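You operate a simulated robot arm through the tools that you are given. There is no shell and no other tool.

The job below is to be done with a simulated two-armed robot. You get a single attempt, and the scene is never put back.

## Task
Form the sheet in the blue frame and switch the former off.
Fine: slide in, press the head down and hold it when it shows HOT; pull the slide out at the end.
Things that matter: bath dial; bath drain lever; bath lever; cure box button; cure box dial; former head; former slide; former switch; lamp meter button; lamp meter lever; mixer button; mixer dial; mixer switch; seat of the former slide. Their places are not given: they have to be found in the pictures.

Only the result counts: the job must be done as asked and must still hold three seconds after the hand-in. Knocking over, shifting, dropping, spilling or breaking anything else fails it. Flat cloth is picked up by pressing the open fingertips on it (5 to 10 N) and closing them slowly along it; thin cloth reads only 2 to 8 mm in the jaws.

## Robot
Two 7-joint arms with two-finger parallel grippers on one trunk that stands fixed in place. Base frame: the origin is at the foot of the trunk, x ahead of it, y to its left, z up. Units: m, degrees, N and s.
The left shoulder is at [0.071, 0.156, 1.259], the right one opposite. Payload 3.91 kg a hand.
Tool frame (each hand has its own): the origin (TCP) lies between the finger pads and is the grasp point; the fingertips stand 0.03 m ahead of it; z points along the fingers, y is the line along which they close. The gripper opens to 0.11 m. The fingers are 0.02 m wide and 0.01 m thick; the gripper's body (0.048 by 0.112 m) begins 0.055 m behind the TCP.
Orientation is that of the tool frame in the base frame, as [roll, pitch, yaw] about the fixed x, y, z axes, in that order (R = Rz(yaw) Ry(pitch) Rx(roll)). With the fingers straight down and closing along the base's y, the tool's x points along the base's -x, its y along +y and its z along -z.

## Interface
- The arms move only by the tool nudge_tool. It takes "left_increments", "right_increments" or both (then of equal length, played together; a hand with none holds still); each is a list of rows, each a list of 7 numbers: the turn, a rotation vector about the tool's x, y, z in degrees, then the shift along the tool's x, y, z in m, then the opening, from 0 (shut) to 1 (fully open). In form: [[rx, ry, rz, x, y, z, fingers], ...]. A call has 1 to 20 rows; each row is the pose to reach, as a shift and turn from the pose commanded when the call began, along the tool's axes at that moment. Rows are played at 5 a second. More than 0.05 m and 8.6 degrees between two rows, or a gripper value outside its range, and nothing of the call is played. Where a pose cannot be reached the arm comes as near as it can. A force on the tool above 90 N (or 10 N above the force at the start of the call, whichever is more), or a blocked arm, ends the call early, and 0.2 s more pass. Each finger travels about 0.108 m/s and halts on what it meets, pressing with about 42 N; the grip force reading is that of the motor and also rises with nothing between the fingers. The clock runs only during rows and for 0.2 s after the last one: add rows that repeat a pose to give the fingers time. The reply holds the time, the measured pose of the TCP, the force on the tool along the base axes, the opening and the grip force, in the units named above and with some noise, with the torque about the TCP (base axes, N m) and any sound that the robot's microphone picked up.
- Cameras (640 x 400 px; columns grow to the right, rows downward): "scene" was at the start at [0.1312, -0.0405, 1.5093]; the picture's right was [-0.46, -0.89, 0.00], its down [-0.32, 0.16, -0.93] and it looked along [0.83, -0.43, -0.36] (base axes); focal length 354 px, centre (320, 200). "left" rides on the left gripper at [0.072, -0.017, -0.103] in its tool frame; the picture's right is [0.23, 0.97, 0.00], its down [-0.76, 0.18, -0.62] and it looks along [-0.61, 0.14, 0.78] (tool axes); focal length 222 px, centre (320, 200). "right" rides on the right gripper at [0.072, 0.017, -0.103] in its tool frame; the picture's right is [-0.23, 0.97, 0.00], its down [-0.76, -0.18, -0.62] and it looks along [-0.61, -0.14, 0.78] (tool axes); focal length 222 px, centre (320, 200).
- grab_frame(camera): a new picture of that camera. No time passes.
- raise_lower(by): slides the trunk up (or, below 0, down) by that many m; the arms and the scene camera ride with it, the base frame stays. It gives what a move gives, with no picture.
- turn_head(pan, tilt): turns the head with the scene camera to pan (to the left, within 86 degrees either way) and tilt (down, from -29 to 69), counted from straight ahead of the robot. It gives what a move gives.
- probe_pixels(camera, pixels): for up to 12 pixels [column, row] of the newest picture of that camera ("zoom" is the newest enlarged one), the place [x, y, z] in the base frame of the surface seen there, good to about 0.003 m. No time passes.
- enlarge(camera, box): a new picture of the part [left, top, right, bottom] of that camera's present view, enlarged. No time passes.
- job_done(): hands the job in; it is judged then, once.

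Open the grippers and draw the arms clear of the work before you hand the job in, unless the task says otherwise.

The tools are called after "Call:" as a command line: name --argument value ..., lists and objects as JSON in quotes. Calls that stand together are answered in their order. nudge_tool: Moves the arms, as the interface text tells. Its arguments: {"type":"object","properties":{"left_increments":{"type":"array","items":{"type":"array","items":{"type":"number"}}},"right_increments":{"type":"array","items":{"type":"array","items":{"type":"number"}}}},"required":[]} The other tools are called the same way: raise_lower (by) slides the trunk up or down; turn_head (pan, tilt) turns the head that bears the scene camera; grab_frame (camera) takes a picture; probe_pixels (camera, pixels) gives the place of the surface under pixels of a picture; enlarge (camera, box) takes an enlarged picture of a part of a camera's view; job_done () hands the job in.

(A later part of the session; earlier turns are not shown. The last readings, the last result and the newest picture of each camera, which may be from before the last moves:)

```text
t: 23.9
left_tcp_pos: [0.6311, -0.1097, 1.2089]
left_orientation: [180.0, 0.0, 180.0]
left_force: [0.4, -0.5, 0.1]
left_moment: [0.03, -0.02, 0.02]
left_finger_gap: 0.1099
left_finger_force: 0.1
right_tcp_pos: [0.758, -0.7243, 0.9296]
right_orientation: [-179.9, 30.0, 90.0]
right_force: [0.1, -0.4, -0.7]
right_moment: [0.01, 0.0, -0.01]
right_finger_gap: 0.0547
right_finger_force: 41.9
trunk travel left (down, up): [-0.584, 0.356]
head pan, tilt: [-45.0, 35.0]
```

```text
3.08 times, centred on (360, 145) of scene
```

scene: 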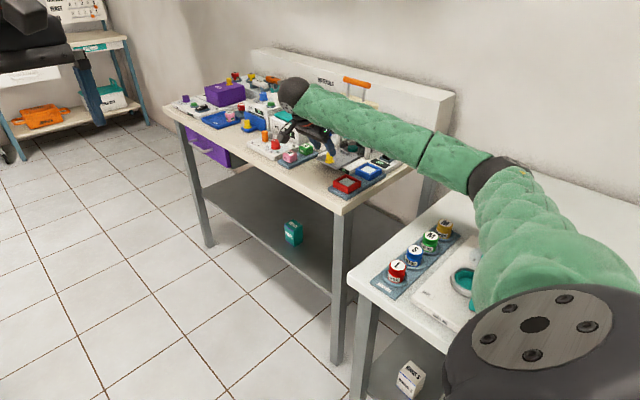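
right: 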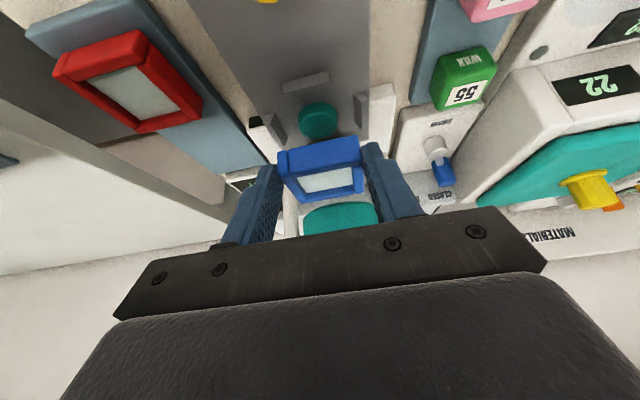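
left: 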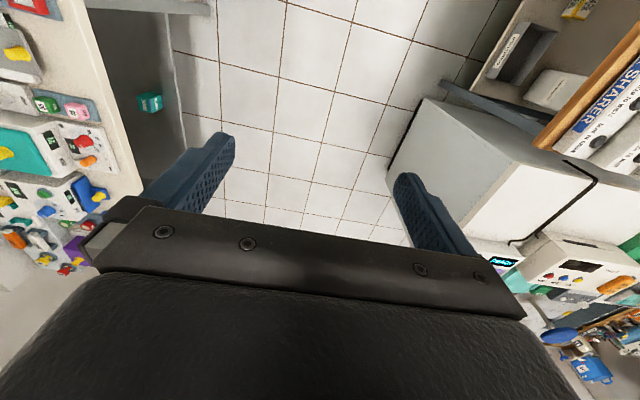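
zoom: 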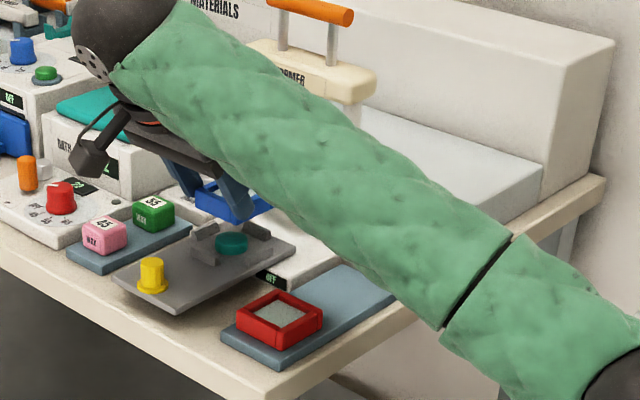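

The frame hovers above the seat. I probe frame corners and seat brackets/disc in the same zoom for the fine alignment.

Call:
enlarge --camera "right" --box '[250, 80, 400, 210]'

Call:
probe_pixels --camera "zoom" --pixels '[[190, 25], [332, 3], [178, 130], [205, 178], [415, 60], [435, 125], [300, 120], [178, 230], [415, 175], [215, 225], [250, 373], [435, 343]]'

Call:
probe_pixels --camera "zoom" --pixels '[[240, 130], [355, 110], [293, 175], [290, 80], [300, 88], [260, 365], [420, 330], [320, 240], [190, 160], [430, 90], [440, 45], [150, 112]]'

```text
3.08 times, centred on (325, 145) of right
```

zoom: 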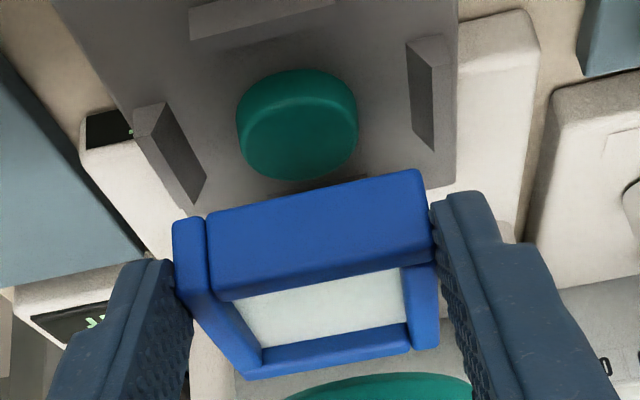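

```text
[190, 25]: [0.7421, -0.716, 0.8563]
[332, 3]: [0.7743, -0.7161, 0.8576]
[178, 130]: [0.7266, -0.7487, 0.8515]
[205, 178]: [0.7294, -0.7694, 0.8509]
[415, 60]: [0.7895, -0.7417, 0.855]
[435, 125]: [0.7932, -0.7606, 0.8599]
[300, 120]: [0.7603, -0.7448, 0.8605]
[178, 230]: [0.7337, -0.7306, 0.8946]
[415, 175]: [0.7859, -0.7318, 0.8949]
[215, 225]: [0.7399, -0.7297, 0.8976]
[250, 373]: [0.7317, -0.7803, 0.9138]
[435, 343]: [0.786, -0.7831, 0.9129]
```

```text
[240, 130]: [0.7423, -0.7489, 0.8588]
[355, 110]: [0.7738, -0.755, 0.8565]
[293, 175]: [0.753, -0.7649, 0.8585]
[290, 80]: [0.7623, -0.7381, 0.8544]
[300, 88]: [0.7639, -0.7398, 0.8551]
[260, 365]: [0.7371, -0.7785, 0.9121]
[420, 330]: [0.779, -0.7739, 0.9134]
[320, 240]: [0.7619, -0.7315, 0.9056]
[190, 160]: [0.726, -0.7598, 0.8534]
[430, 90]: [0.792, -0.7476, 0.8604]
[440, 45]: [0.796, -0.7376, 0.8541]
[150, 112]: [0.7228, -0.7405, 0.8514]
```

Frame centre (0.759,-0.7565) matches the seat (0.758,-0.756). I shift -1 mm in x and lower 0.035 m straight down in small steps.

Call:
nudge_tool --right_increments '[[0, 0, 0, 0.005, -0.001, 0.00866, 0.42], [0, 0, 0, 0.01, -0.001, 0.01732, 0.42], [0, 0, 0, 0.014, -0.001, 0.02425, 0.42], [0, 0, 0, 0.0175, -0.001, 0.0303, 0.42], [0, 0, 0, 0.0175, -0.001, 0.0303, 0.42]]'

Call:
enlarge --camera "right" --box '[250, 80, 400, 210]'

```text
t: 25.1
left_tcp_pos: [0.6317, -0.1014, 1.2114]
left_orientation: [-179.7, 0.0, -180.0]
left_force: [0.2, -0.1, 1.0]
left_moment: [0.02, 0.04, -0.01]
left_finger_gap: 0.1102
left_finger_force: 0.0
right_tcp_pos: [0.7534, -0.7275, 0.9125]
right_orientation: [179.4, 31.0, 89.3]
right_force: [-0.7, 0.2, -1.1]
right_moment: [0.04, 0.02, 0.04]
right_finger_gap: 0.0546
right_finger_force: 42.4
trunk travel left (down, up): [-0.584, 0.356]
head pan, tilt: [-45.0, 35.0]
```

```text
3.08 times, centred on (325, 145) of right
```

zoom: 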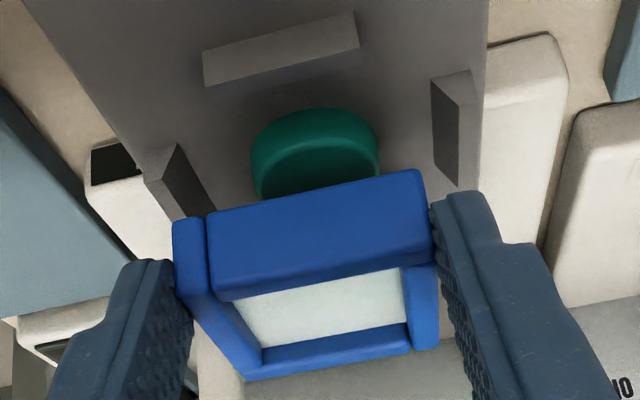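

The hand did not get where commanded (0.7534,-0.7275,0.9125, slightly turned) and the left hand also shifted 7 mm, so an arm may be touching something. I look at the scene and re-read the state before going on.

Call:
grab_frame --camera "scene"

Call:
grab_frame --camera "left"

Call:
nudge_tool --right_increments '[[0, 0, 0, 0, 0, 0, 0.42], [0, 0, 0, 0, 0, 0, 0.42]]'

```text
taken
```

scene: 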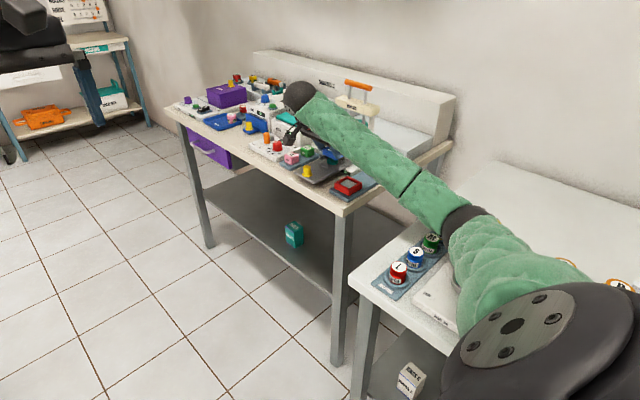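

```text
taken
```

left: 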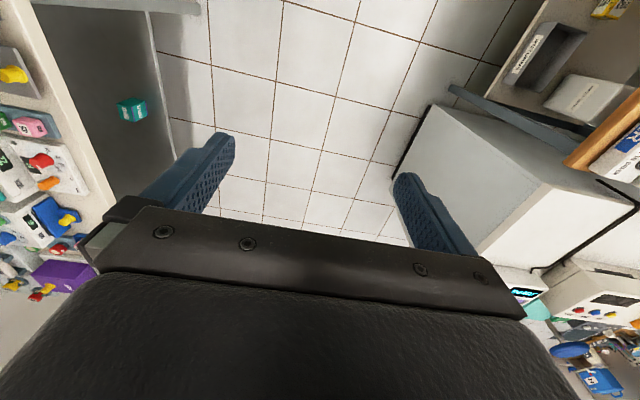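

```text
t: 25.7
left_tcp_pos: [0.6314, -0.1008, 1.2097]
left_orientation: [-179.6, -0.1, -180.0]
left_force: [-0.6, 0.2, 0.2]
left_moment: [0.0, -0.02, 0.03]
left_finger_gap: 0.11
left_finger_force: 0.0
right_tcp_pos: [0.753, -0.7265, 0.9145]
right_orientation: [179.6, 31.0, 89.3]
right_force: [1.3, -0.1, -1.1]
right_moment: [-0.03, 0.02, -0.02]
right_finger_gap: 0.0546
right_finger_force: 42.0
trunk travel left (down, up): [-0.584, 0.356]
head pan, tilt: [-45.0, 35.0]
```

The right elbow (black ring at (470,215)) has dropped a lot compared to before, near the side table. I turn the head to check whether the arm touches anything there.

Call:
turn_head --pan -65 --tilt 50

Call:
grab_frame --camera "scene"

```text
t: 26.5
left_tcp_pos: [0.6306, -0.1022, 1.2118]
left_orientation: [-179.6, 0.0, 180.0]
left_force: [-0.2, -0.7, 0.0]
left_moment: [0.01, -0.03, 0.03]
left_finger_gap: 0.11
left_finger_force: 0.1
right_tcp_pos: [0.7534, -0.7277, 0.9123]
right_orientation: [179.5, 31.0, 89.3]
right_force: [-0.5, 0.0, -1.2]
right_moment: [0.01, -0.02, 0.01]
right_finger_gap: 0.0548
right_finger_force: 42.3
trunk travel left (down, up): [-0.584, 0.356]
head pan, tilt: [-65.0, 50.0]
```

```text
taken
```

scene: 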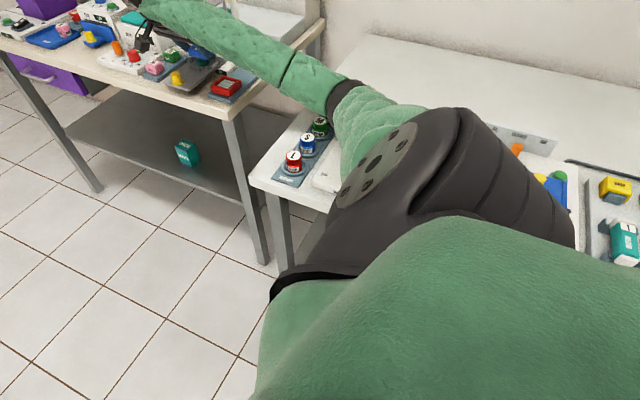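

The forearm sleeve passes close above the vials and device on the side table. I enlarge and probe to see the clearance.

Call:
enlarge --camera "scene" --box '[240, 60, 440, 230]'

Call:
probe_pixels --camera "scene" --pixels '[[295, 165], [310, 140], [321, 122], [345, 95], [370, 105], [355, 160], [345, 195], [320, 240], [420, 110], [480, 130], [330, 180], [280, 190]]'

```text
2.35 times, centred on (340, 145) of scene
```

zoom: 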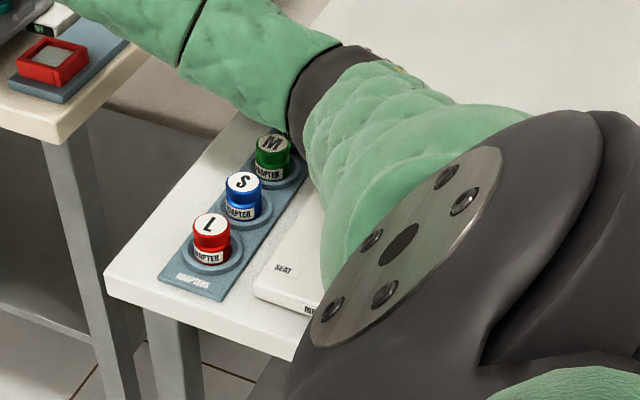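

```text
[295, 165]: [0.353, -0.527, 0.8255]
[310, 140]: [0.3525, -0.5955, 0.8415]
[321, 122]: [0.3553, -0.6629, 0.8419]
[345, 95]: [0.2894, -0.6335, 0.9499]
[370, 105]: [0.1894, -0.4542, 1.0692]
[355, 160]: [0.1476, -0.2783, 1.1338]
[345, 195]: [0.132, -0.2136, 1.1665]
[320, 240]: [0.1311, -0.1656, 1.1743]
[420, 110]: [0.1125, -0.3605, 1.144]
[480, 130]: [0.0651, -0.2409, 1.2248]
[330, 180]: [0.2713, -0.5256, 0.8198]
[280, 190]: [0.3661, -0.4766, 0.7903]
```

The elbow ring is at only z≈0.95 (top side) above the side table items at z≈0.84, so the elbow is likely resting on something there. I raise the trunk to lift the elbow clear (the hand with the frame rises straight up too).

Call:
raise_lower --by 0.06

Call:
grab_frame --camera "scene"

```text
t: 27.5
left_tcp_pos: [0.6327, -0.1103, 1.2673]
left_orientation: [180.0, 0.0, -179.9]
left_force: [0.6, -0.3, 0.4]
left_moment: [0.02, -0.03, 0.0]
left_finger_gap: 0.11
left_finger_force: 0.0
right_tcp_pos: [0.7564, -0.7248, 0.9509]
right_orientation: [-179.9, 29.8, 90.1]
right_force: [-0.3, -0.6, -0.7]
right_moment: [0.0, 0.01, -0.01]
right_finger_gap: 0.0546
right_finger_force: 42.3
trunk travel left (down, up): [-0.644, 0.296]
head pan, tilt: [-65.0, 50.0]
```

```text
taken
```

scene: 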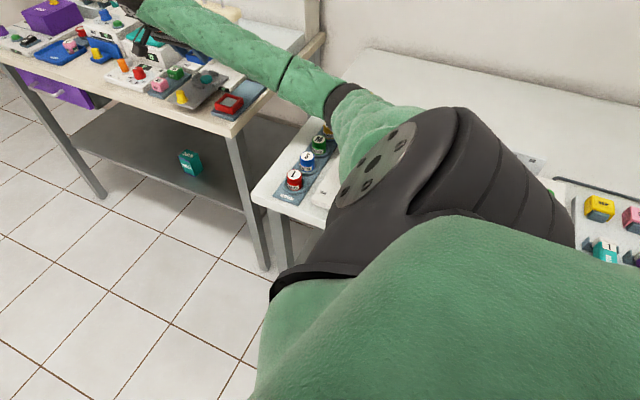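

The pose error vanished and the left hand is back, so the elbow contact is relieved. I raise a further 0.06 m and inspect the side table for anything moved.

Call:
raise_lower --by 0.06

Call:
turn_head --pan -60 --tilt 45

Call:
grab_frame --camera "scene"

Call:
enlarge --camera "scene" --box '[220, 80, 420, 240]'

```text
t: 28.5
left_tcp_pos: [0.6324, -0.1086, 1.3271]
left_orientation: [-180.0, -0.1, 180.0]
left_force: [0.1, 0.0, -0.9]
left_moment: [0.01, 0.04, 0.03]
left_finger_gap: 0.1098
left_finger_force: 0.1
right_tcp_pos: [0.7567, -0.725, 1.0139]
right_orientation: [-179.9, 30.1, 90.2]
right_force: [1.0, 0.2, -0.1]
right_moment: [0.01, 0.02, 0.01]
right_finger_gap: 0.0547
right_finger_force: 42.1
trunk travel left (down, up): [-0.704, 0.236]
head pan, tilt: [-65.0, 50.0]
```

```text
t: 29.2
left_tcp_pos: [0.6311, -0.108, 1.3274]
left_orientation: [-179.9, 0.0, -180.0]
left_force: [1.3, 0.8, 0.1]
left_moment: [-0.02, -0.03, -0.02]
left_finger_gap: 0.1099
left_finger_force: 0.2
right_tcp_pos: [0.7576, -0.7245, 1.0139]
right_orientation: [-179.9, 30.0, 90.0]
right_force: [0.5, -0.3, -0.8]
right_moment: [-0.03, 0.0, -0.02]
right_finger_gap: 0.0545
right_finger_force: 41.9
trunk travel left (down, up): [-0.704, 0.236]
head pan, tilt: [-60.0, 45.0]
```

```text
taken
```

scene: 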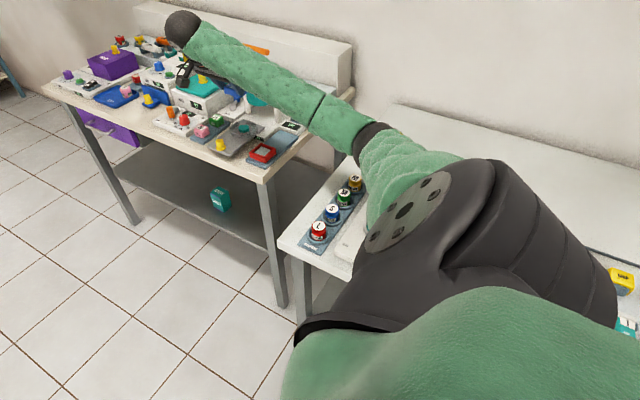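

```text
2.50 times, centred on (320, 160) of scene
```

zoom: 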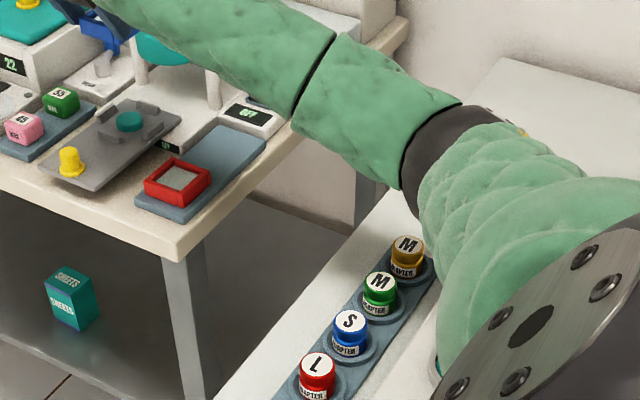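

All four vials stand upright in their tray. With the trunk back at its original height I lower the hand straight down by 0.08 m, watching that the commanded pose is reached.

Call:
nudge_tool --right_increments '[[0, 0, 0, 0.01, 0, 0.01732, 0.42], [0, 0, 0, 0.02, 0, 0.03464, 0.42], [0, 0, 0, 0.03, 0, 0.052, 0.42], [0, 0, 0, 0.04, 0, 0.0693, 0.42], [0, 0, 0, 0.04, 0, 0.0693, 0.42]]'

Call:
grab_frame --camera "scene"

Call:
enlarge --camera "right" --box '[250, 80, 400, 210]'

```text
t: 30.4
left_tcp_pos: [0.6315, -0.1077, 1.3278]
left_orientation: [-179.9, 0.0, 179.9]
left_force: [0.0, -0.1, -0.1]
left_moment: [0.0, -0.02, -0.03]
left_finger_gap: 0.1099
left_finger_force: 0.0
right_tcp_pos: [0.7554, -0.7244, 0.9348]
right_orientation: [-180.0, 30.1, 90.0]
right_force: [0.2, 0.4, -0.4]
right_moment: [0.01, 0.0, -0.01]
right_finger_gap: 0.0547
right_finger_force: 42.2
trunk travel left (down, up): [-0.704, 0.236]
head pan, tilt: [-60.0, 45.0]
```

```text
taken
```

scene: 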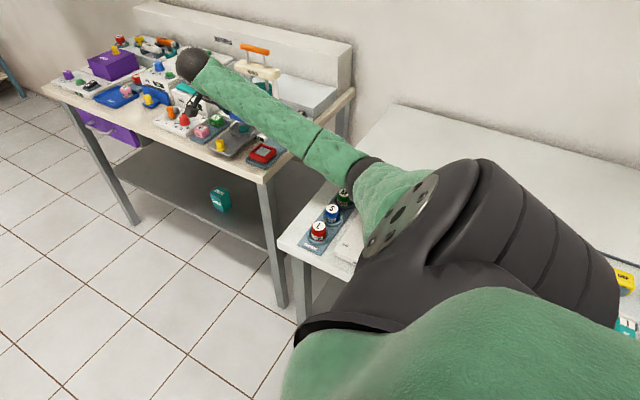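

```text
3.08 times, centred on (325, 145) of right
```

zoom: 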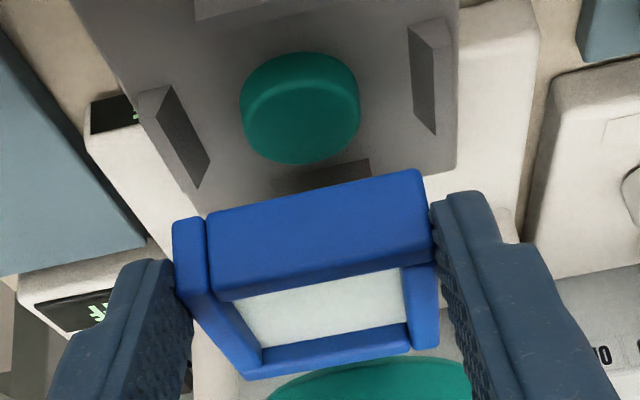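

The pose is reached (z 0.935). I probe the forearm near the elbow for height above the side table items.

Call:
enlarge --camera "scene" --box '[280, 110, 460, 260]'

Call:
probe_pixels --camera "scene" --pixels '[[355, 168], [362, 160], [375, 163], [360, 185], [365, 210], [362, 240], [343, 192], [400, 175], [320, 130], [345, 185], [350, 178], [420, 210]]'

```text
2.67 times, centred on (370, 185) of scene
```

zoom: 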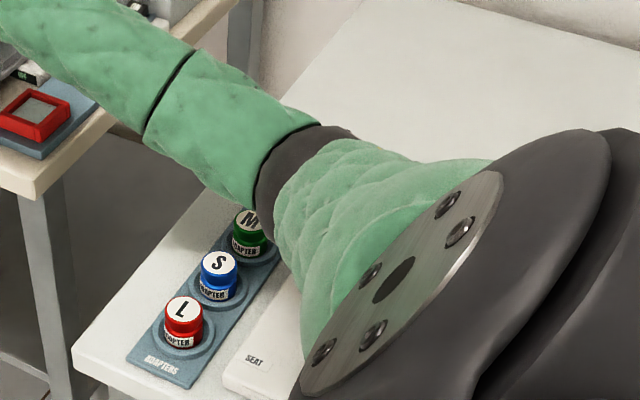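

```text
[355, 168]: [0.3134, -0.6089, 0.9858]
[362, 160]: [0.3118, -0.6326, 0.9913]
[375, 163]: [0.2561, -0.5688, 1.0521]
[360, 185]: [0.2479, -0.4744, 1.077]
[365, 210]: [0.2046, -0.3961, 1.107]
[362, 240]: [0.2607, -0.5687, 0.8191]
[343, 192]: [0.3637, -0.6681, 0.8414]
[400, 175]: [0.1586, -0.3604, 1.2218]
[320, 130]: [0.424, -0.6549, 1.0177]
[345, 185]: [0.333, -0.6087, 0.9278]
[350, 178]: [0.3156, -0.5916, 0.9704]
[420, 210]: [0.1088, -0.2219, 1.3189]
```

The elbow's underside is only ~6 cm above the vials, and would sink further. I raise the trunk 0.15 m more so the elbow has room, then lower the hand afterwards.

Call:
raise_lower --by 0.15

Call:
nudge_tool --right_increments '[[0, 0, 0, 0.0125, 0, 0.02165, 0.42], [0, 0, 0, 0.025, 0, 0.0433, 0.42], [0, 0, 0, 0.0375, 0, 0.065, 0.42], [0, 0, 0, 0.05, 0, 0.0866, 0.42], [0, 0, 0, 0.0625, 0, 0.10825, 0.42], [0, 0, 0, 0.075, 0, 0.1299, 0.42], [0, 0, 0, 0.075, 0, 0.1299, 0.42]]'

Call:
grab_frame --camera "scene"

Call:
grab_frame --camera "right"

```text
t: 32.1
left_tcp_pos: [0.6322, -0.1084, 1.4774]
left_orientation: [-180.0, 0.0, 179.9]
left_force: [-0.8, 1.2, -0.8]
left_moment: [0.0, -0.03, 0.01]
left_finger_gap: 0.11
left_finger_force: 0.1
right_tcp_pos: [0.7562, -0.7247, 1.0851]
right_orientation: [-179.9, 30.0, 90.0]
right_force: [0.6, -0.8, -0.4]
right_moment: [-0.02, -0.03, 0.01]
right_finger_gap: 0.0545
right_finger_force: 42.6
trunk travel left (down, up): [-0.854, 0.086]
head pan, tilt: [-60.0, 45.0]
```

```text
t: 33.8
left_tcp_pos: [0.6326, -0.1093, 1.4781]
left_orientation: [179.9, 0.0, 180.0]
left_force: [0.8, -0.1, 0.6]
left_moment: [0.04, 0.02, 0.01]
left_finger_gap: 0.1098
left_finger_force: 0.1
right_tcp_pos: [0.7566, -0.7246, 0.9358]
right_orientation: [-180.0, 29.9, 90.0]
right_force: [0.2, 0.0, -0.8]
right_moment: [0.04, -0.03, -0.01]
right_finger_gap: 0.0546
right_finger_force: 41.8
trunk travel left (down, up): [-0.854, 0.086]
head pan, tilt: [-60.0, 45.0]
```

```text
taken
```

scene: 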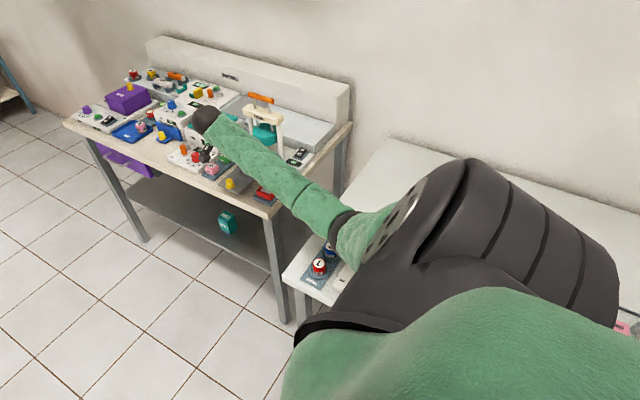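

```text
taken
```

right: 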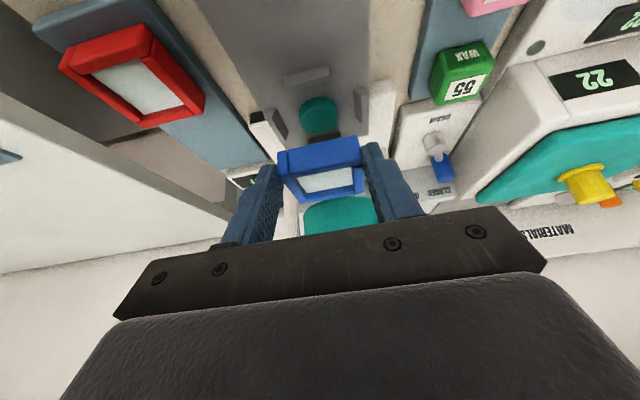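

I probe the elbow again at this trunk height.

Call:
probe_pixels --camera "scene" --pixels '[[335, 225], [342, 215], [338, 245], [345, 262], [318, 265], [330, 247], [300, 195], [350, 225], [328, 232], [308, 285]]'

Call:
enlarge --camera "scene" --box '[260, 170, 420, 310]'

```text
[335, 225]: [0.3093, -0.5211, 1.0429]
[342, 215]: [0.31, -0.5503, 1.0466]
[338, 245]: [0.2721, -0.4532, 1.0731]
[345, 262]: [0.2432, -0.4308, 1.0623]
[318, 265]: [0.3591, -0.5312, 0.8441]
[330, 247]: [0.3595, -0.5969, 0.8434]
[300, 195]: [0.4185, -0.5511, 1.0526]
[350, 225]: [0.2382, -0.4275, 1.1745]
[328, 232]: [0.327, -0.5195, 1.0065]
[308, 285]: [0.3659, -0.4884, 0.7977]
```

```text
2.86 times, centred on (340, 240) of scene
```

zoom: 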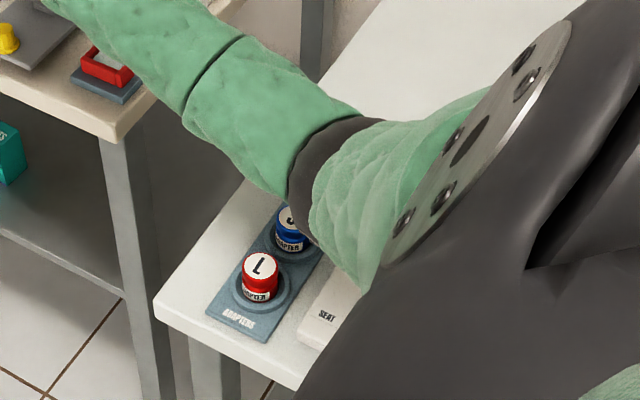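

The elbow is now ~0.13 m clear of the vials. I re-verify frame against seat in a fresh zoom before lowering.

Call:
enlarge --camera "right" --box '[250, 60, 400, 210]'

Call:
probe_pixels --camera "right" --pixels '[[284, 170], [355, 160], [290, 198], [361, 190], [283, 80], [328, 70], [263, 122], [283, 132], [357, 95], [365, 120], [318, 115], [325, 138]]'

```text
2.67 times, centred on (325, 135) of right
```

zoom: 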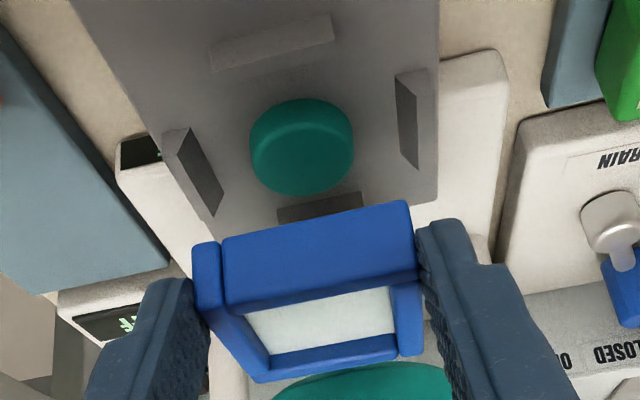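

```text
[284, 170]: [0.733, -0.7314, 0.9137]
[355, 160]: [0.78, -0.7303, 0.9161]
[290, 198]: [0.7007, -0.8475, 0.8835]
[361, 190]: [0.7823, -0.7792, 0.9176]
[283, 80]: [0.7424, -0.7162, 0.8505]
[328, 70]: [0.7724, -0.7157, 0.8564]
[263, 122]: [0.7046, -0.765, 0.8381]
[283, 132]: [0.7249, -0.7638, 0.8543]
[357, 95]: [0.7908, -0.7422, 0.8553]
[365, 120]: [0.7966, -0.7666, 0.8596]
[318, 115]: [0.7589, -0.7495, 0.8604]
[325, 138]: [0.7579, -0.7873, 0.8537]
```

Aligned to within about 1 mm. I lower 0.041 m straight down in steps.

Call:
nudge_tool --right_increments '[[0, 0, 0, 0.005, 0, 0.00866, 0.42], [0, 0, 0, 0.01, 0, 0.01732, 0.42], [0, 0, 0, 0.015, 0, 0.026, 0.42], [0, 0, 0, 0.0185, 0, 0.032, 0.42], [0, 0, 0, 0.0205, 0, 0.0355, 0.42], [0, 0, 0, 0.0205, 0, 0.0355, 0.42]]'

Call:
enlarge --camera "right" --box '[250, 80, 400, 210]'

Call:
enlarge --camera "scene" --box '[170, 90, 350, 240]'

```text
t: 35.1
left_tcp_pos: [0.6314, -0.1098, 1.4781]
left_orientation: [180.0, 0.0, 179.9]
left_force: [-0.7, -0.4, -0.2]
left_moment: [0.02, 0.02, -0.02]
left_finger_gap: 0.1097
left_finger_force: 0.1
right_tcp_pos: [0.7562, -0.7248, 0.8936]
right_orientation: [180.0, 29.9, 90.0]
right_force: [0.5, -0.3, -0.4]
right_moment: [0.0, 0.01, 0.04]
right_finger_gap: 0.0545
right_finger_force: 41.7
trunk travel left (down, up): [-0.854, 0.086]
head pan, tilt: [-60.0, 45.0]
```

```text
3.08 times, centred on (325, 145) of right
```

zoom: 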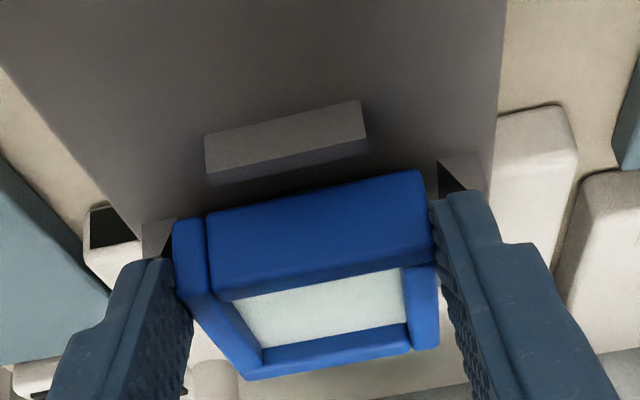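

```text
2.67 times, centred on (260, 165) of scene
```

zoom: 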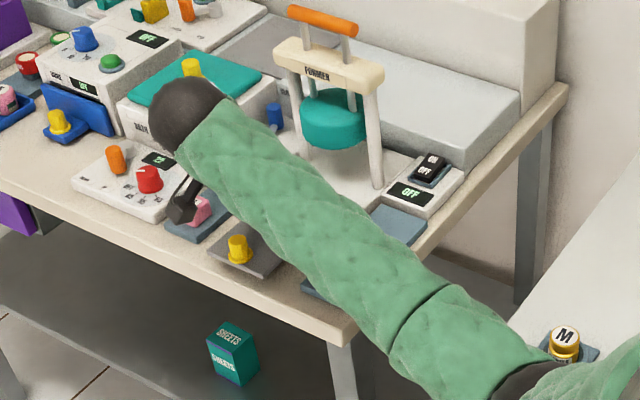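

Frame is nearly down (TCP z 0.8936). I lower in 1.5 mm steps until a contact force shows.

Call:
nudge_tool --right_increments '[[0, 0, 0, 0.00075, 0, 0.0013, 0.42], [0, 0, 0, 0.0015, 0, 0.0026, 0.42], [0, 0, 0, 0.0015, 0, 0.0026, 0.42]]'

Call:
enlarge --camera "right" --box '[250, 80, 400, 210]'

Call:
probe_pixels --camera "right" --pixels '[[300, 120], [368, 108], [310, 138], [308, 152], [350, 145], [308, 130], [365, 118], [300, 162]]'

```text
t: 36.0
left_tcp_pos: [0.631, -0.1093, 1.4786]
left_orientation: [-180.0, 0.0, -180.0]
left_force: [-0.6, -0.3, -0.9]
left_moment: [-0.03, -0.01, 0.01]
left_finger_gap: 0.1099
left_finger_force: 0.1
right_tcp_pos: [0.756, -0.7239, 0.8902]
right_orientation: [179.9, 30.0, 90.0]
right_force: [-0.2, -0.1, 0.0]
right_moment: [0.04, 0.0, 0.0]
right_finger_gap: 0.0548
right_finger_force: 42.5
trunk travel left (down, up): [-0.854, 0.086]
head pan, tilt: [-60.0, 45.0]
```

```text
3.08 times, centred on (325, 145) of right
```

zoom: 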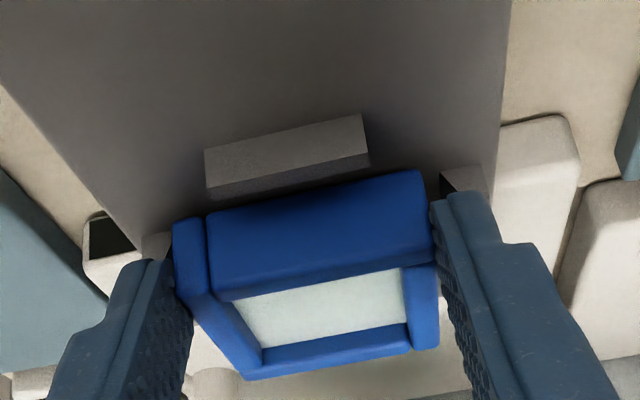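

```text
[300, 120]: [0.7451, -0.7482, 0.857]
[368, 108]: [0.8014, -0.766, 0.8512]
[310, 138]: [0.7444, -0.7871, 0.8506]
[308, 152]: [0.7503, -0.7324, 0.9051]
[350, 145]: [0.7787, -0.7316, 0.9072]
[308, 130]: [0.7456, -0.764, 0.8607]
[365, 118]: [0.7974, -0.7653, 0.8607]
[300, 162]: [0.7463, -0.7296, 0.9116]
```

Those probes referred to the older full picture; I probe the fresh zoom instead.

Call:
probe_pixels --camera "zoom" --pixels '[[206, 155], [360, 120], [210, 190], [365, 160], [180, 228], [412, 178], [250, 370], [435, 340], [330, 310], [445, 175], [155, 245], [300, 265]]'

```text
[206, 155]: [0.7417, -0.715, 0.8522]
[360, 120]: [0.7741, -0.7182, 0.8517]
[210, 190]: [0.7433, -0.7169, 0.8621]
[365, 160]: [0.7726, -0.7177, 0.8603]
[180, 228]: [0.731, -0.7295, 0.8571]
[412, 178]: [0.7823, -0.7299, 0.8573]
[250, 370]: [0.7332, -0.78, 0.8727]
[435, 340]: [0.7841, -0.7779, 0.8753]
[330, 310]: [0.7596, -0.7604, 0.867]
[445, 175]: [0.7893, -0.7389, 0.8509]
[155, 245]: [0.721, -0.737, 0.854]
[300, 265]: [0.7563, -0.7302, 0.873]
```

Frame top now 0.873, i.e. its bottom ~1–2 mm above the plate. One more step of 1.5 mm, then another if no contact.

Call:
nudge_tool --right_increments '[[0, 0, 0, 0.00075, 0, 0.0013, 0.42], [0, 0, 0, 0.00075, 0, 0.0013, 0.42]]'

```text
t: 36.5
left_tcp_pos: [0.6309, -0.1087, 1.4778]
left_orientation: [179.9, 0.0, 179.9]
left_force: [-0.2, -1.1, 0.5]
left_moment: [0.0, -0.01, 0.03]
left_finger_gap: 0.1104
left_finger_force: 0.0
right_tcp_pos: [0.7572, -0.7247, 0.8901]
right_orientation: [180.0, 30.0, 89.9]
right_force: [0.2, -1.0, -0.7]
right_moment: [0.03, -0.01, -0.01]
right_finger_gap: 0.0545
right_finger_force: 42.3
trunk travel left (down, up): [-0.854, 0.086]
head pan, tilt: [-60.0, 45.0]
```

Still no contact. I go down one more 1.5 mm step.

Call:
nudge_tool --right_increments '[[0, 0, 0, 0.00075, 0, 0.0013, 0.42], [0, 0, 0, 0.00075, 0, 0.0013, 0.42]]'

```text
t: 37.1
left_tcp_pos: [0.6315, -0.1082, 1.4793]
left_orientation: [180.0, 0.0, 180.0]
left_force: [-0.4, 0.7, 0.2]
left_moment: [-0.01, -0.02, 0.0]
left_finger_gap: 0.1099
left_finger_force: 0.0
right_tcp_pos: [0.7568, -0.7245, 0.8879]
right_orientation: [-180.0, 30.0, 90.0]
right_force: [-1.1, -0.3, -0.3]
right_moment: [0.01, -0.01, -0.01]
right_finger_gap: 0.0546
right_finger_force: 41.6
trunk travel left (down, up): [-0.854, 0.086]
head pan, tilt: [-60.0, 45.0]
```

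No contact yet at z≈0.888; another 1 mm step.

Call:
nudge_tool --right_increments '[[0, 0, 0, 0.0005, 0, 0.00087, 0.42], [0, 0, 0, 0.001, 0, 0.00173, 0.42], [0, 0, 0, 0.001, 0, 0.00173, 0.42]]'

Call:
enlarge --camera "right" --box '[250, 80, 400, 210]'

```text
t: 38.0
left_tcp_pos: [0.6313, -0.1073, 1.4777]
left_orientation: [-179.9, 0.0, 180.0]
left_force: [-0.7, -0.3, -0.1]
left_moment: [-0.03, 0.02, 0.07]
left_finger_gap: 0.11
left_finger_force: 0.0
right_tcp_pos: [0.7566, -0.723, 0.8873]
right_orientation: [180.0, 30.0, 90.0]
right_force: [1.1, -1.6, 5.6]
right_moment: [-0.19, 0.06, 0.06]
right_finger_gap: 0.0548
right_finger_force: 42.2
trunk travel left (down, up): [-0.854, 0.086]
head pan, tilt: [-60.0, 45.0]
```

```text
3.08 times, centred on (325, 145) of right
```

zoom: 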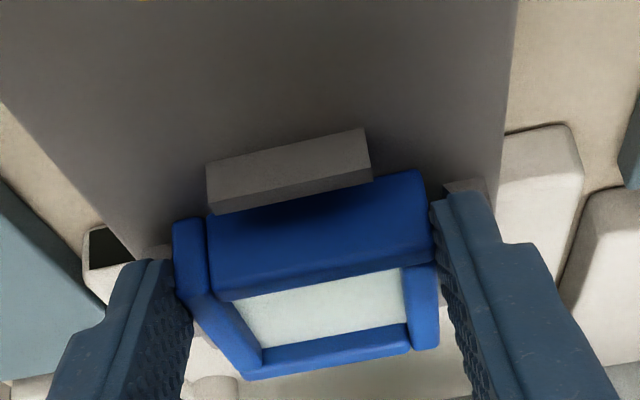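

Contact: 5.6 N upward, centred under the frame, so it sits on the plate inside the four guides. I open the fingers slowly to release.

Call:
nudge_tool --right_increments '[[0, 0, 0, 0, 0, 0, 0.5], [0, 0, 0, 0, 0, 0, 0.52], [0, 0, 0, 0, 0, 0, 0.54], [0, 0, 0, 0, 0, 0, 0.56], [0, 0, 0, 0, 0, 0, 0.58], [0, 0, 0, 0, 0, 0, 0.58]]'

Call:
enlarge --camera "right" --box '[250, 80, 400, 210]'

```text
t: 39.4
left_tcp_pos: [0.6321, -0.1089, 1.4776]
left_orientation: [-180.0, 0.0, -180.0]
left_force: [-0.4, -0.4, 0.5]
left_moment: [0.01, 0.02, 0.01]
left_finger_gap: 0.11
left_finger_force: 0.1
right_tcp_pos: [0.7559, -0.7239, 0.8871]
right_orientation: [-180.0, 30.0, 89.9]
right_force: [0.7, -0.8, -0.1]
right_moment: [-0.06, -0.01, -0.01]
right_finger_gap: 0.0637
right_finger_force: 0.0
trunk travel left (down, up): [-0.854, 0.086]
head pan, tilt: [-60.0, 45.0]
```

```text
3.08 times, centred on (325, 145) of right
```

zoom: 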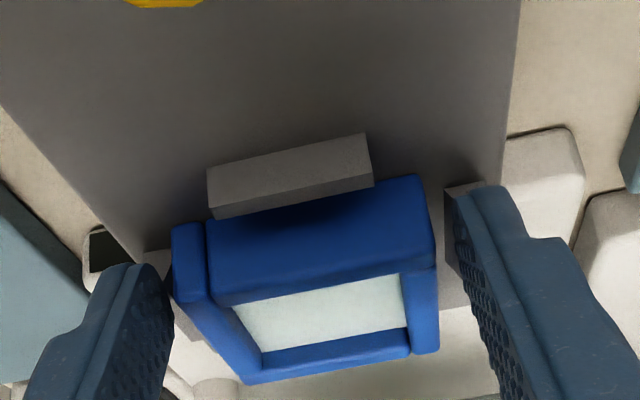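

The frame is released and sits in the seat. I draw the hand back along the finger axis, slowly at first.

Call:
nudge_tool --right_increments '[[0, 0, 0, 0, 0, -0.008, 0.58], [0, 0, 0, 0, 0, -0.018, 0.58], [0, 0, 0, 0, 0, -0.03, 0.58], [0, 0, 0, 0, 0, -0.06, 0.58], [0, 0, 0, 0, 0, -0.09, 0.6], [0, 0, 0, 0, 0, -0.09, 0.6]]'

Call:
grab_frame --camera "right"

Call:
enlarge --camera "right" --box '[250, 50, 410, 190]'

```text
t: 40.8
left_tcp_pos: [0.6313, -0.1091, 1.478]
left_orientation: [-179.9, 0.0, -179.9]
left_force: [0.8, -0.2, 0.0]
left_moment: [0.03, 0.0, 0.02]
left_finger_gap: 0.1102
left_finger_force: 0.1
right_tcp_pos: [0.7569, -0.6791, 0.9631]
right_orientation: [-180.0, 30.0, 89.9]
right_force: [0.6, -0.3, -0.4]
right_moment: [0.01, -0.04, -0.03]
right_finger_gap: 0.0662
right_finger_force: 0.0
trunk travel left (down, up): [-0.854, 0.086]
head pan, tilt: [-60.0, 45.0]
```

```text
taken
```

right: 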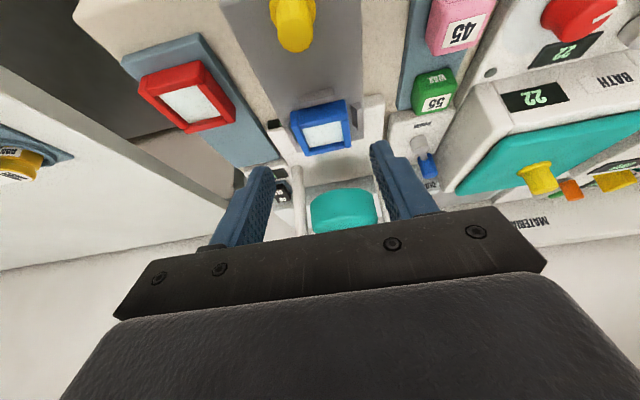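

```text
2.86 times, centred on (330, 120) of right
```

zoom: 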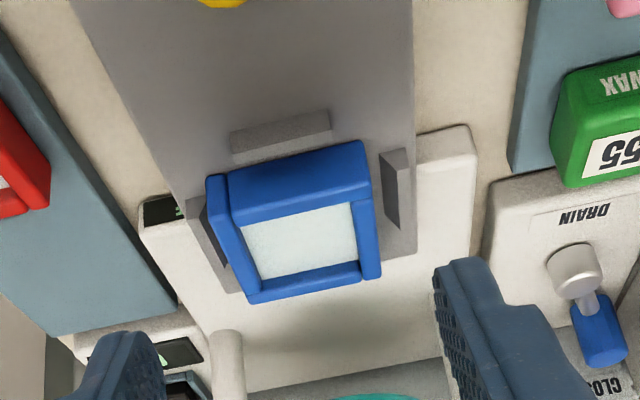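

The frame sits in the seat between the guides. I probe its corners and top height to check it lies flat and centred.

Call:
probe_pixels --camera "zoom" --pixels '[[212, 178], [360, 143], [232, 222], [368, 198], [250, 298], [378, 275], [300, 240], [205, 220], [395, 190], [240, 150], [190, 210], [325, 125]]'

```text
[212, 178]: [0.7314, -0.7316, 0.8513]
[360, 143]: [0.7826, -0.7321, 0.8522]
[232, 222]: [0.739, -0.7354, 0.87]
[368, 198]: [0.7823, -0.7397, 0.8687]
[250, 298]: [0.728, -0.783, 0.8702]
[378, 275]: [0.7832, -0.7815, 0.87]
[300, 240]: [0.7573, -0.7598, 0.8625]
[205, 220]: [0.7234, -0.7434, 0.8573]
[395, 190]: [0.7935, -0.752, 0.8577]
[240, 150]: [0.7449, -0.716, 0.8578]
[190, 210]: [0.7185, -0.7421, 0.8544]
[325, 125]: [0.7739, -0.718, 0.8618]
```

The frame lies flat (top 0.870), centre (0.757,-0.7575), inside the guides. Next I go to the knob at its out position (≈(0.758,-0.646)) and grip it.

Call:
nudge_tool --right_increments '[[0, 0, 0, 0.025, 0.0005, -0.008, 0.5], [0, 0, 0, 0.05, 0.0005, -0.016, 0.45], [0, 0, 0, 0.0763, 0.0005, -0.0238, 0.45], [0, 0, 0, 0.0763, 0.0005, 0.01, 0.45], [0, 0, 0, 0.0763, 0.0005, 0.03, 0.45], [0, 0, 0, 0.0763, 0.0005, 0.03, 0.45]]'

Call:
enlarge --camera "right" --box '[230, 60, 410, 220]'

```text
t: 42.1
left_tcp_pos: [0.6323, -0.1081, 1.4785]
left_orientation: [-180.0, 0.0, 179.9]
left_force: [-0.1, 0.3, 0.0]
left_moment: [0.01, 0.0, -0.01]
left_finger_gap: 0.11
left_finger_force: 0.0
right_tcp_pos: [0.7577, -0.6269, 0.8998]
right_orientation: [-179.9, 30.0, 90.1]
right_force: [0.6, 0.1, 0.2]
right_moment: [-0.03, 0.0, 0.0]
right_finger_gap: 0.0494
right_finger_force: 0.0
trunk travel left (down, up): [-0.854, 0.086]
head pan, tilt: [-60.0, 45.0]
```

```text
2.50 times, centred on (320, 140) of right
```

zoom: 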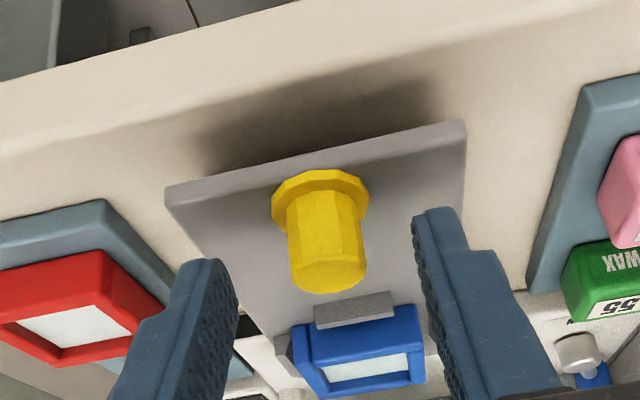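

The knob (zoom 325,235) lies between the fingers. I probe it for the final approach.

Call:
probe_pixels --camera "zoom" --pixels '[[320, 180], [275, 195], [367, 195], [328, 275], [328, 230], [290, 265], [366, 265]]'

```text
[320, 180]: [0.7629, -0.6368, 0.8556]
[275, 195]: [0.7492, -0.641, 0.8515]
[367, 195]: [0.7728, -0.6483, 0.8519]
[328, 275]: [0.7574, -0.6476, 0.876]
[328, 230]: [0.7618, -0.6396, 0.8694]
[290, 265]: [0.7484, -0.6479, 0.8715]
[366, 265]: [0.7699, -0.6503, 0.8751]
```

Knob centre ≈(0.759,-0.649). I move onto it and close the fingers.

Call:
nudge_tool --right_increments '[[0, 0, 0, -0.0029, 0.0013, 0.01, 0.45], [0, 0, 0, -0.0029, 0.0013, 0.019, 0.45], [0, 0, 0, -0.0029, 0.0013, 0.019, 0.3], [0, 0, 0, -0.0029, 0.0013, 0.019, 0.2], [0, 0, 0, -0.0029, 0.0013, 0.019, 0.1], [0, 0, 0, -0.0029, 0.0013, 0.019, 0.05], [0, 0, 0, -0.0029, 0.0013, 0.019, 0.05]]'

```text
t: 43.8
left_tcp_pos: [0.6315, -0.1094, 1.4781]
left_orientation: [180.0, 0.1, -180.0]
left_force: [-0.3, -0.4, 0.5]
left_moment: [-0.01, 0.0, -0.02]
left_finger_gap: 0.1099
left_finger_force: 0.1
right_tcp_pos: [0.758, -0.6412, 0.8837]
right_orientation: [180.0, 30.0, 90.0]
right_force: [-1.6, 0.2, -1.2]
right_moment: [-0.01, -0.41, -0.07]
right_finger_gap: 0.0212
right_finger_force: 44.7
trunk travel left (down, up): [-0.854, 0.086]
head pan, tilt: [-60.0, 45.0]
```

Knob held (gap 0.0212). I push the slide in smoothly along -y by 0.09 m in 1 cm steps.

Call:
nudge_tool --right_increments '[[0, 0, 0, -0.0087, 0, 0.005, 0.05], [0, 0, 0, -0.0173, 0, 0.01, 0.05], [0, 0, 0, -0.026, 0, 0.015, 0.05], [0, 0, 0, -0.0346, 0, 0.02, 0.05], [0, 0, 0, -0.0433, 0, 0.025, 0.05], [0, 0, 0, -0.052, 0, 0.03, 0.05], [0, 0, 0, -0.0606, 0, 0.035, 0.05], [0, 0, 0, -0.0693, 0, 0.04, 0.05], [0, 0, 0, -0.0779, 0, 0.045, 0.05], [0, 0, 0, -0.0779, 0, 0.045, 0.05]]'

Call:
grab_frame --camera "right"

Call:
enlarge --camera "scene" --box '[170, 70, 350, 220]'

```text
t: 46.0
left_tcp_pos: [0.6308, -0.1089, 1.4779]
left_orientation: [-180.0, 0.0, 179.9]
left_force: [0.8, 0.0, -0.2]
left_moment: [-0.03, -0.02, 0.01]
left_finger_gap: 0.11
left_finger_force: 0.1
right_tcp_pos: [0.7584, -0.7309, 0.8845]
right_orientation: [-179.9, 30.1, 90.1]
right_force: [-5.5, -0.5, -5.8]
right_moment: [0.04, -0.35, 0.0]
right_finger_gap: 0.0213
right_finger_force: 45.3
trunk travel left (down, up): [-0.854, 0.086]
head pan, tilt: [-60.0, 45.0]
```

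```text
taken
```

right: 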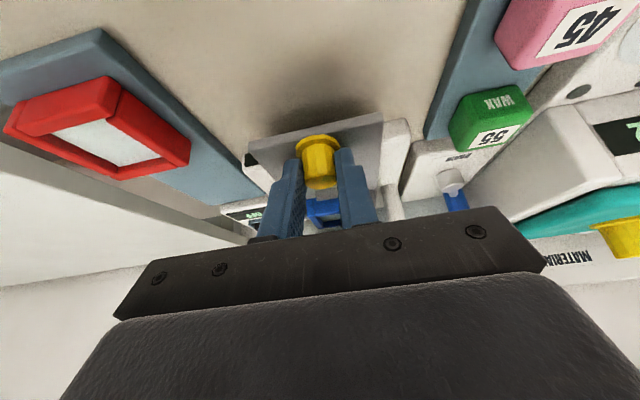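

```text
2.67 times, centred on (260, 145) of scene
```

zoom: 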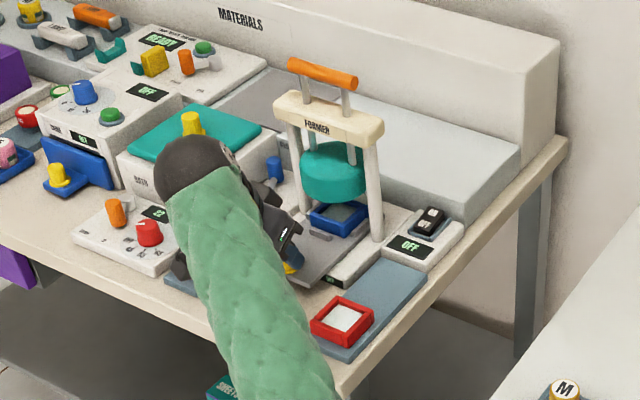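

The frame is now under the head. I push the last millimetres in 2.5 mm steps till the stop's reaction shows.

Call:
nudge_tool --right_increments '[[0, 0, 0, -0.0022, 0, 0.00125, 0.05], [0, 0, 0, -0.0043, 0, 0.0025, 0.05], [0, 0, 0, -0.0061, 0, 0.0035, 0.05], [0, 0, 0, -0.0061, 0, 0.0035, 0.05]]'

```text
t: 47.0
left_tcp_pos: [0.6311, -0.1099, 1.4785]
left_orientation: [-179.9, 0.0, -180.0]
left_force: [-0.1, 0.4, -0.8]
left_moment: [0.01, 0.03, -0.02]
left_finger_gap: 0.1099
left_finger_force: 0.1
right_tcp_pos: [0.7579, -0.7388, 0.8841]
right_orientation: [-180.0, 29.9, 90.0]
right_force: [-8.9, -1.1, -5.9]
right_moment: [0.12, -0.29, -0.09]
right_finger_gap: 0.0211
right_finger_force: 45.1
trunk travel left (down, up): [-0.854, 0.086]
head pan, tilt: [-60.0, 45.0]
```

About at the original in-position. I push a few mm more to be sure it rests at the stop.

Call:
nudge_tool --right_increments '[[0, 0, 0, -0.0017, 0, 0.001, 0.05], [0, 0, 0, -0.0035, 0, 0.002, 0.05], [0, 0, 0, -0.0035, 0, 0.002, 0.05]]'

```text
t: 47.8
left_tcp_pos: [0.6296, -0.1077, 1.4787]
left_orientation: [-179.9, -0.1, -180.0]
left_force: [-0.1, 0.0, -0.1]
left_moment: [0.02, -0.01, -0.03]
left_finger_gap: 0.11
left_finger_force: 0.1
right_tcp_pos: [0.7571, -0.7395, 0.8845]
right_orientation: [-179.9, 29.9, 90.1]
right_force: [-20.2, 20.4, -8.2]
right_moment: [0.62, -0.03, -0.24]
right_finger_gap: 0.0213
right_finger_force: 44.3
trunk travel left (down, up): [-0.854, 0.086]
head pan, tilt: [-60.0, 45.0]
```

A 20 N reaction: the slide is at its inner stop. I ease off, open the fingers, and back away along the tool axis.

Call:
nudge_tool --right_increments '[[0, 0, 0, 0.0017, 0, -0.001, 0.05], [0, 0, 0, 0.0017, 0, -0.001, 0.25], [0, 0, 0, 0.0017, 0, -0.001, 0.4], [0, 0, 0, 0.0017, 0, -0.001, 0.45], [0, 0, 0, 0.0017, 0, -0.03, 0.45], [0, 0, 0, 0.0017, 0, -0.07, 0.45], [0, 0, 0, 0.0017, 0, -0.12, 0.45], [0, 0, 0, 0.0017, 0, -0.12, 0.45]]'

Call:
grab_frame --camera "right"

Call:
enlarge --camera "right" --box '[240, 90, 410, 230]'

Call:
grab_frame --camera "scene"

```text
t: 49.5
left_tcp_pos: [0.632, -0.1092, 1.4782]
left_orientation: [180.0, 0.0, 180.0]
left_force: [-1.2, 1.0, 1.0]
left_moment: [0.02, 0.01, 0.03]
left_finger_gap: 0.1099
left_finger_force: 0.2
right_tcp_pos: [0.7576, -0.6796, 0.9888]
right_orientation: [179.9, 29.9, 90.0]
right_force: [-0.1, 0.1, -0.9]
right_moment: [0.03, 0.03, 0.01]
right_finger_gap: 0.0496
right_finger_force: 0.1
trunk travel left (down, up): [-0.854, 0.086]
head pan, tilt: [-60.0, 45.0]
```

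```text
taken
```

right: 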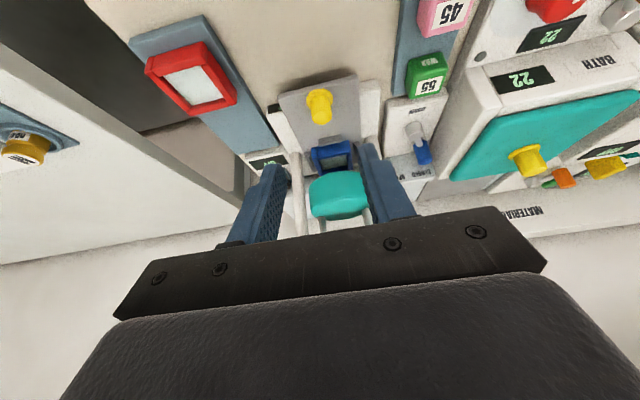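

```text
2.86 times, centred on (325, 160) of right
```

zoom: 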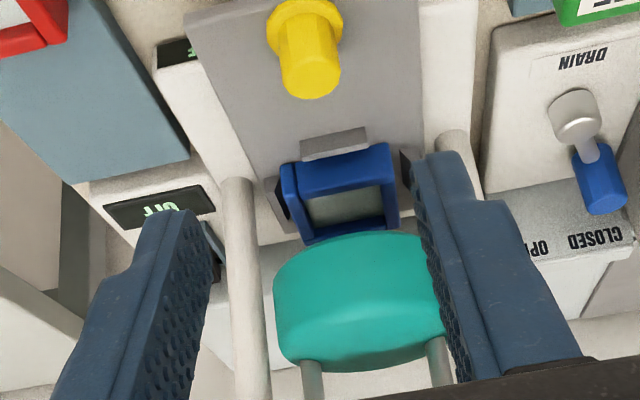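

```text
taken
```

scene: 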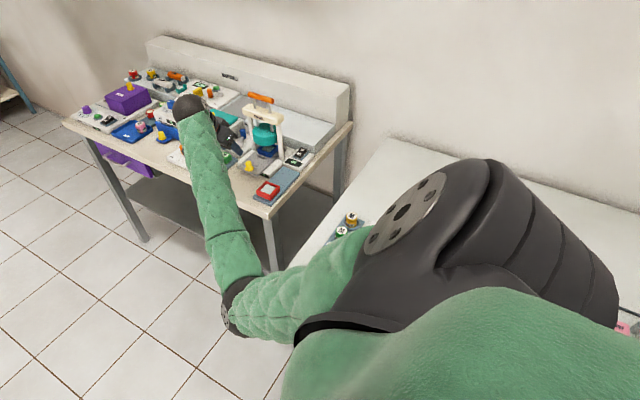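

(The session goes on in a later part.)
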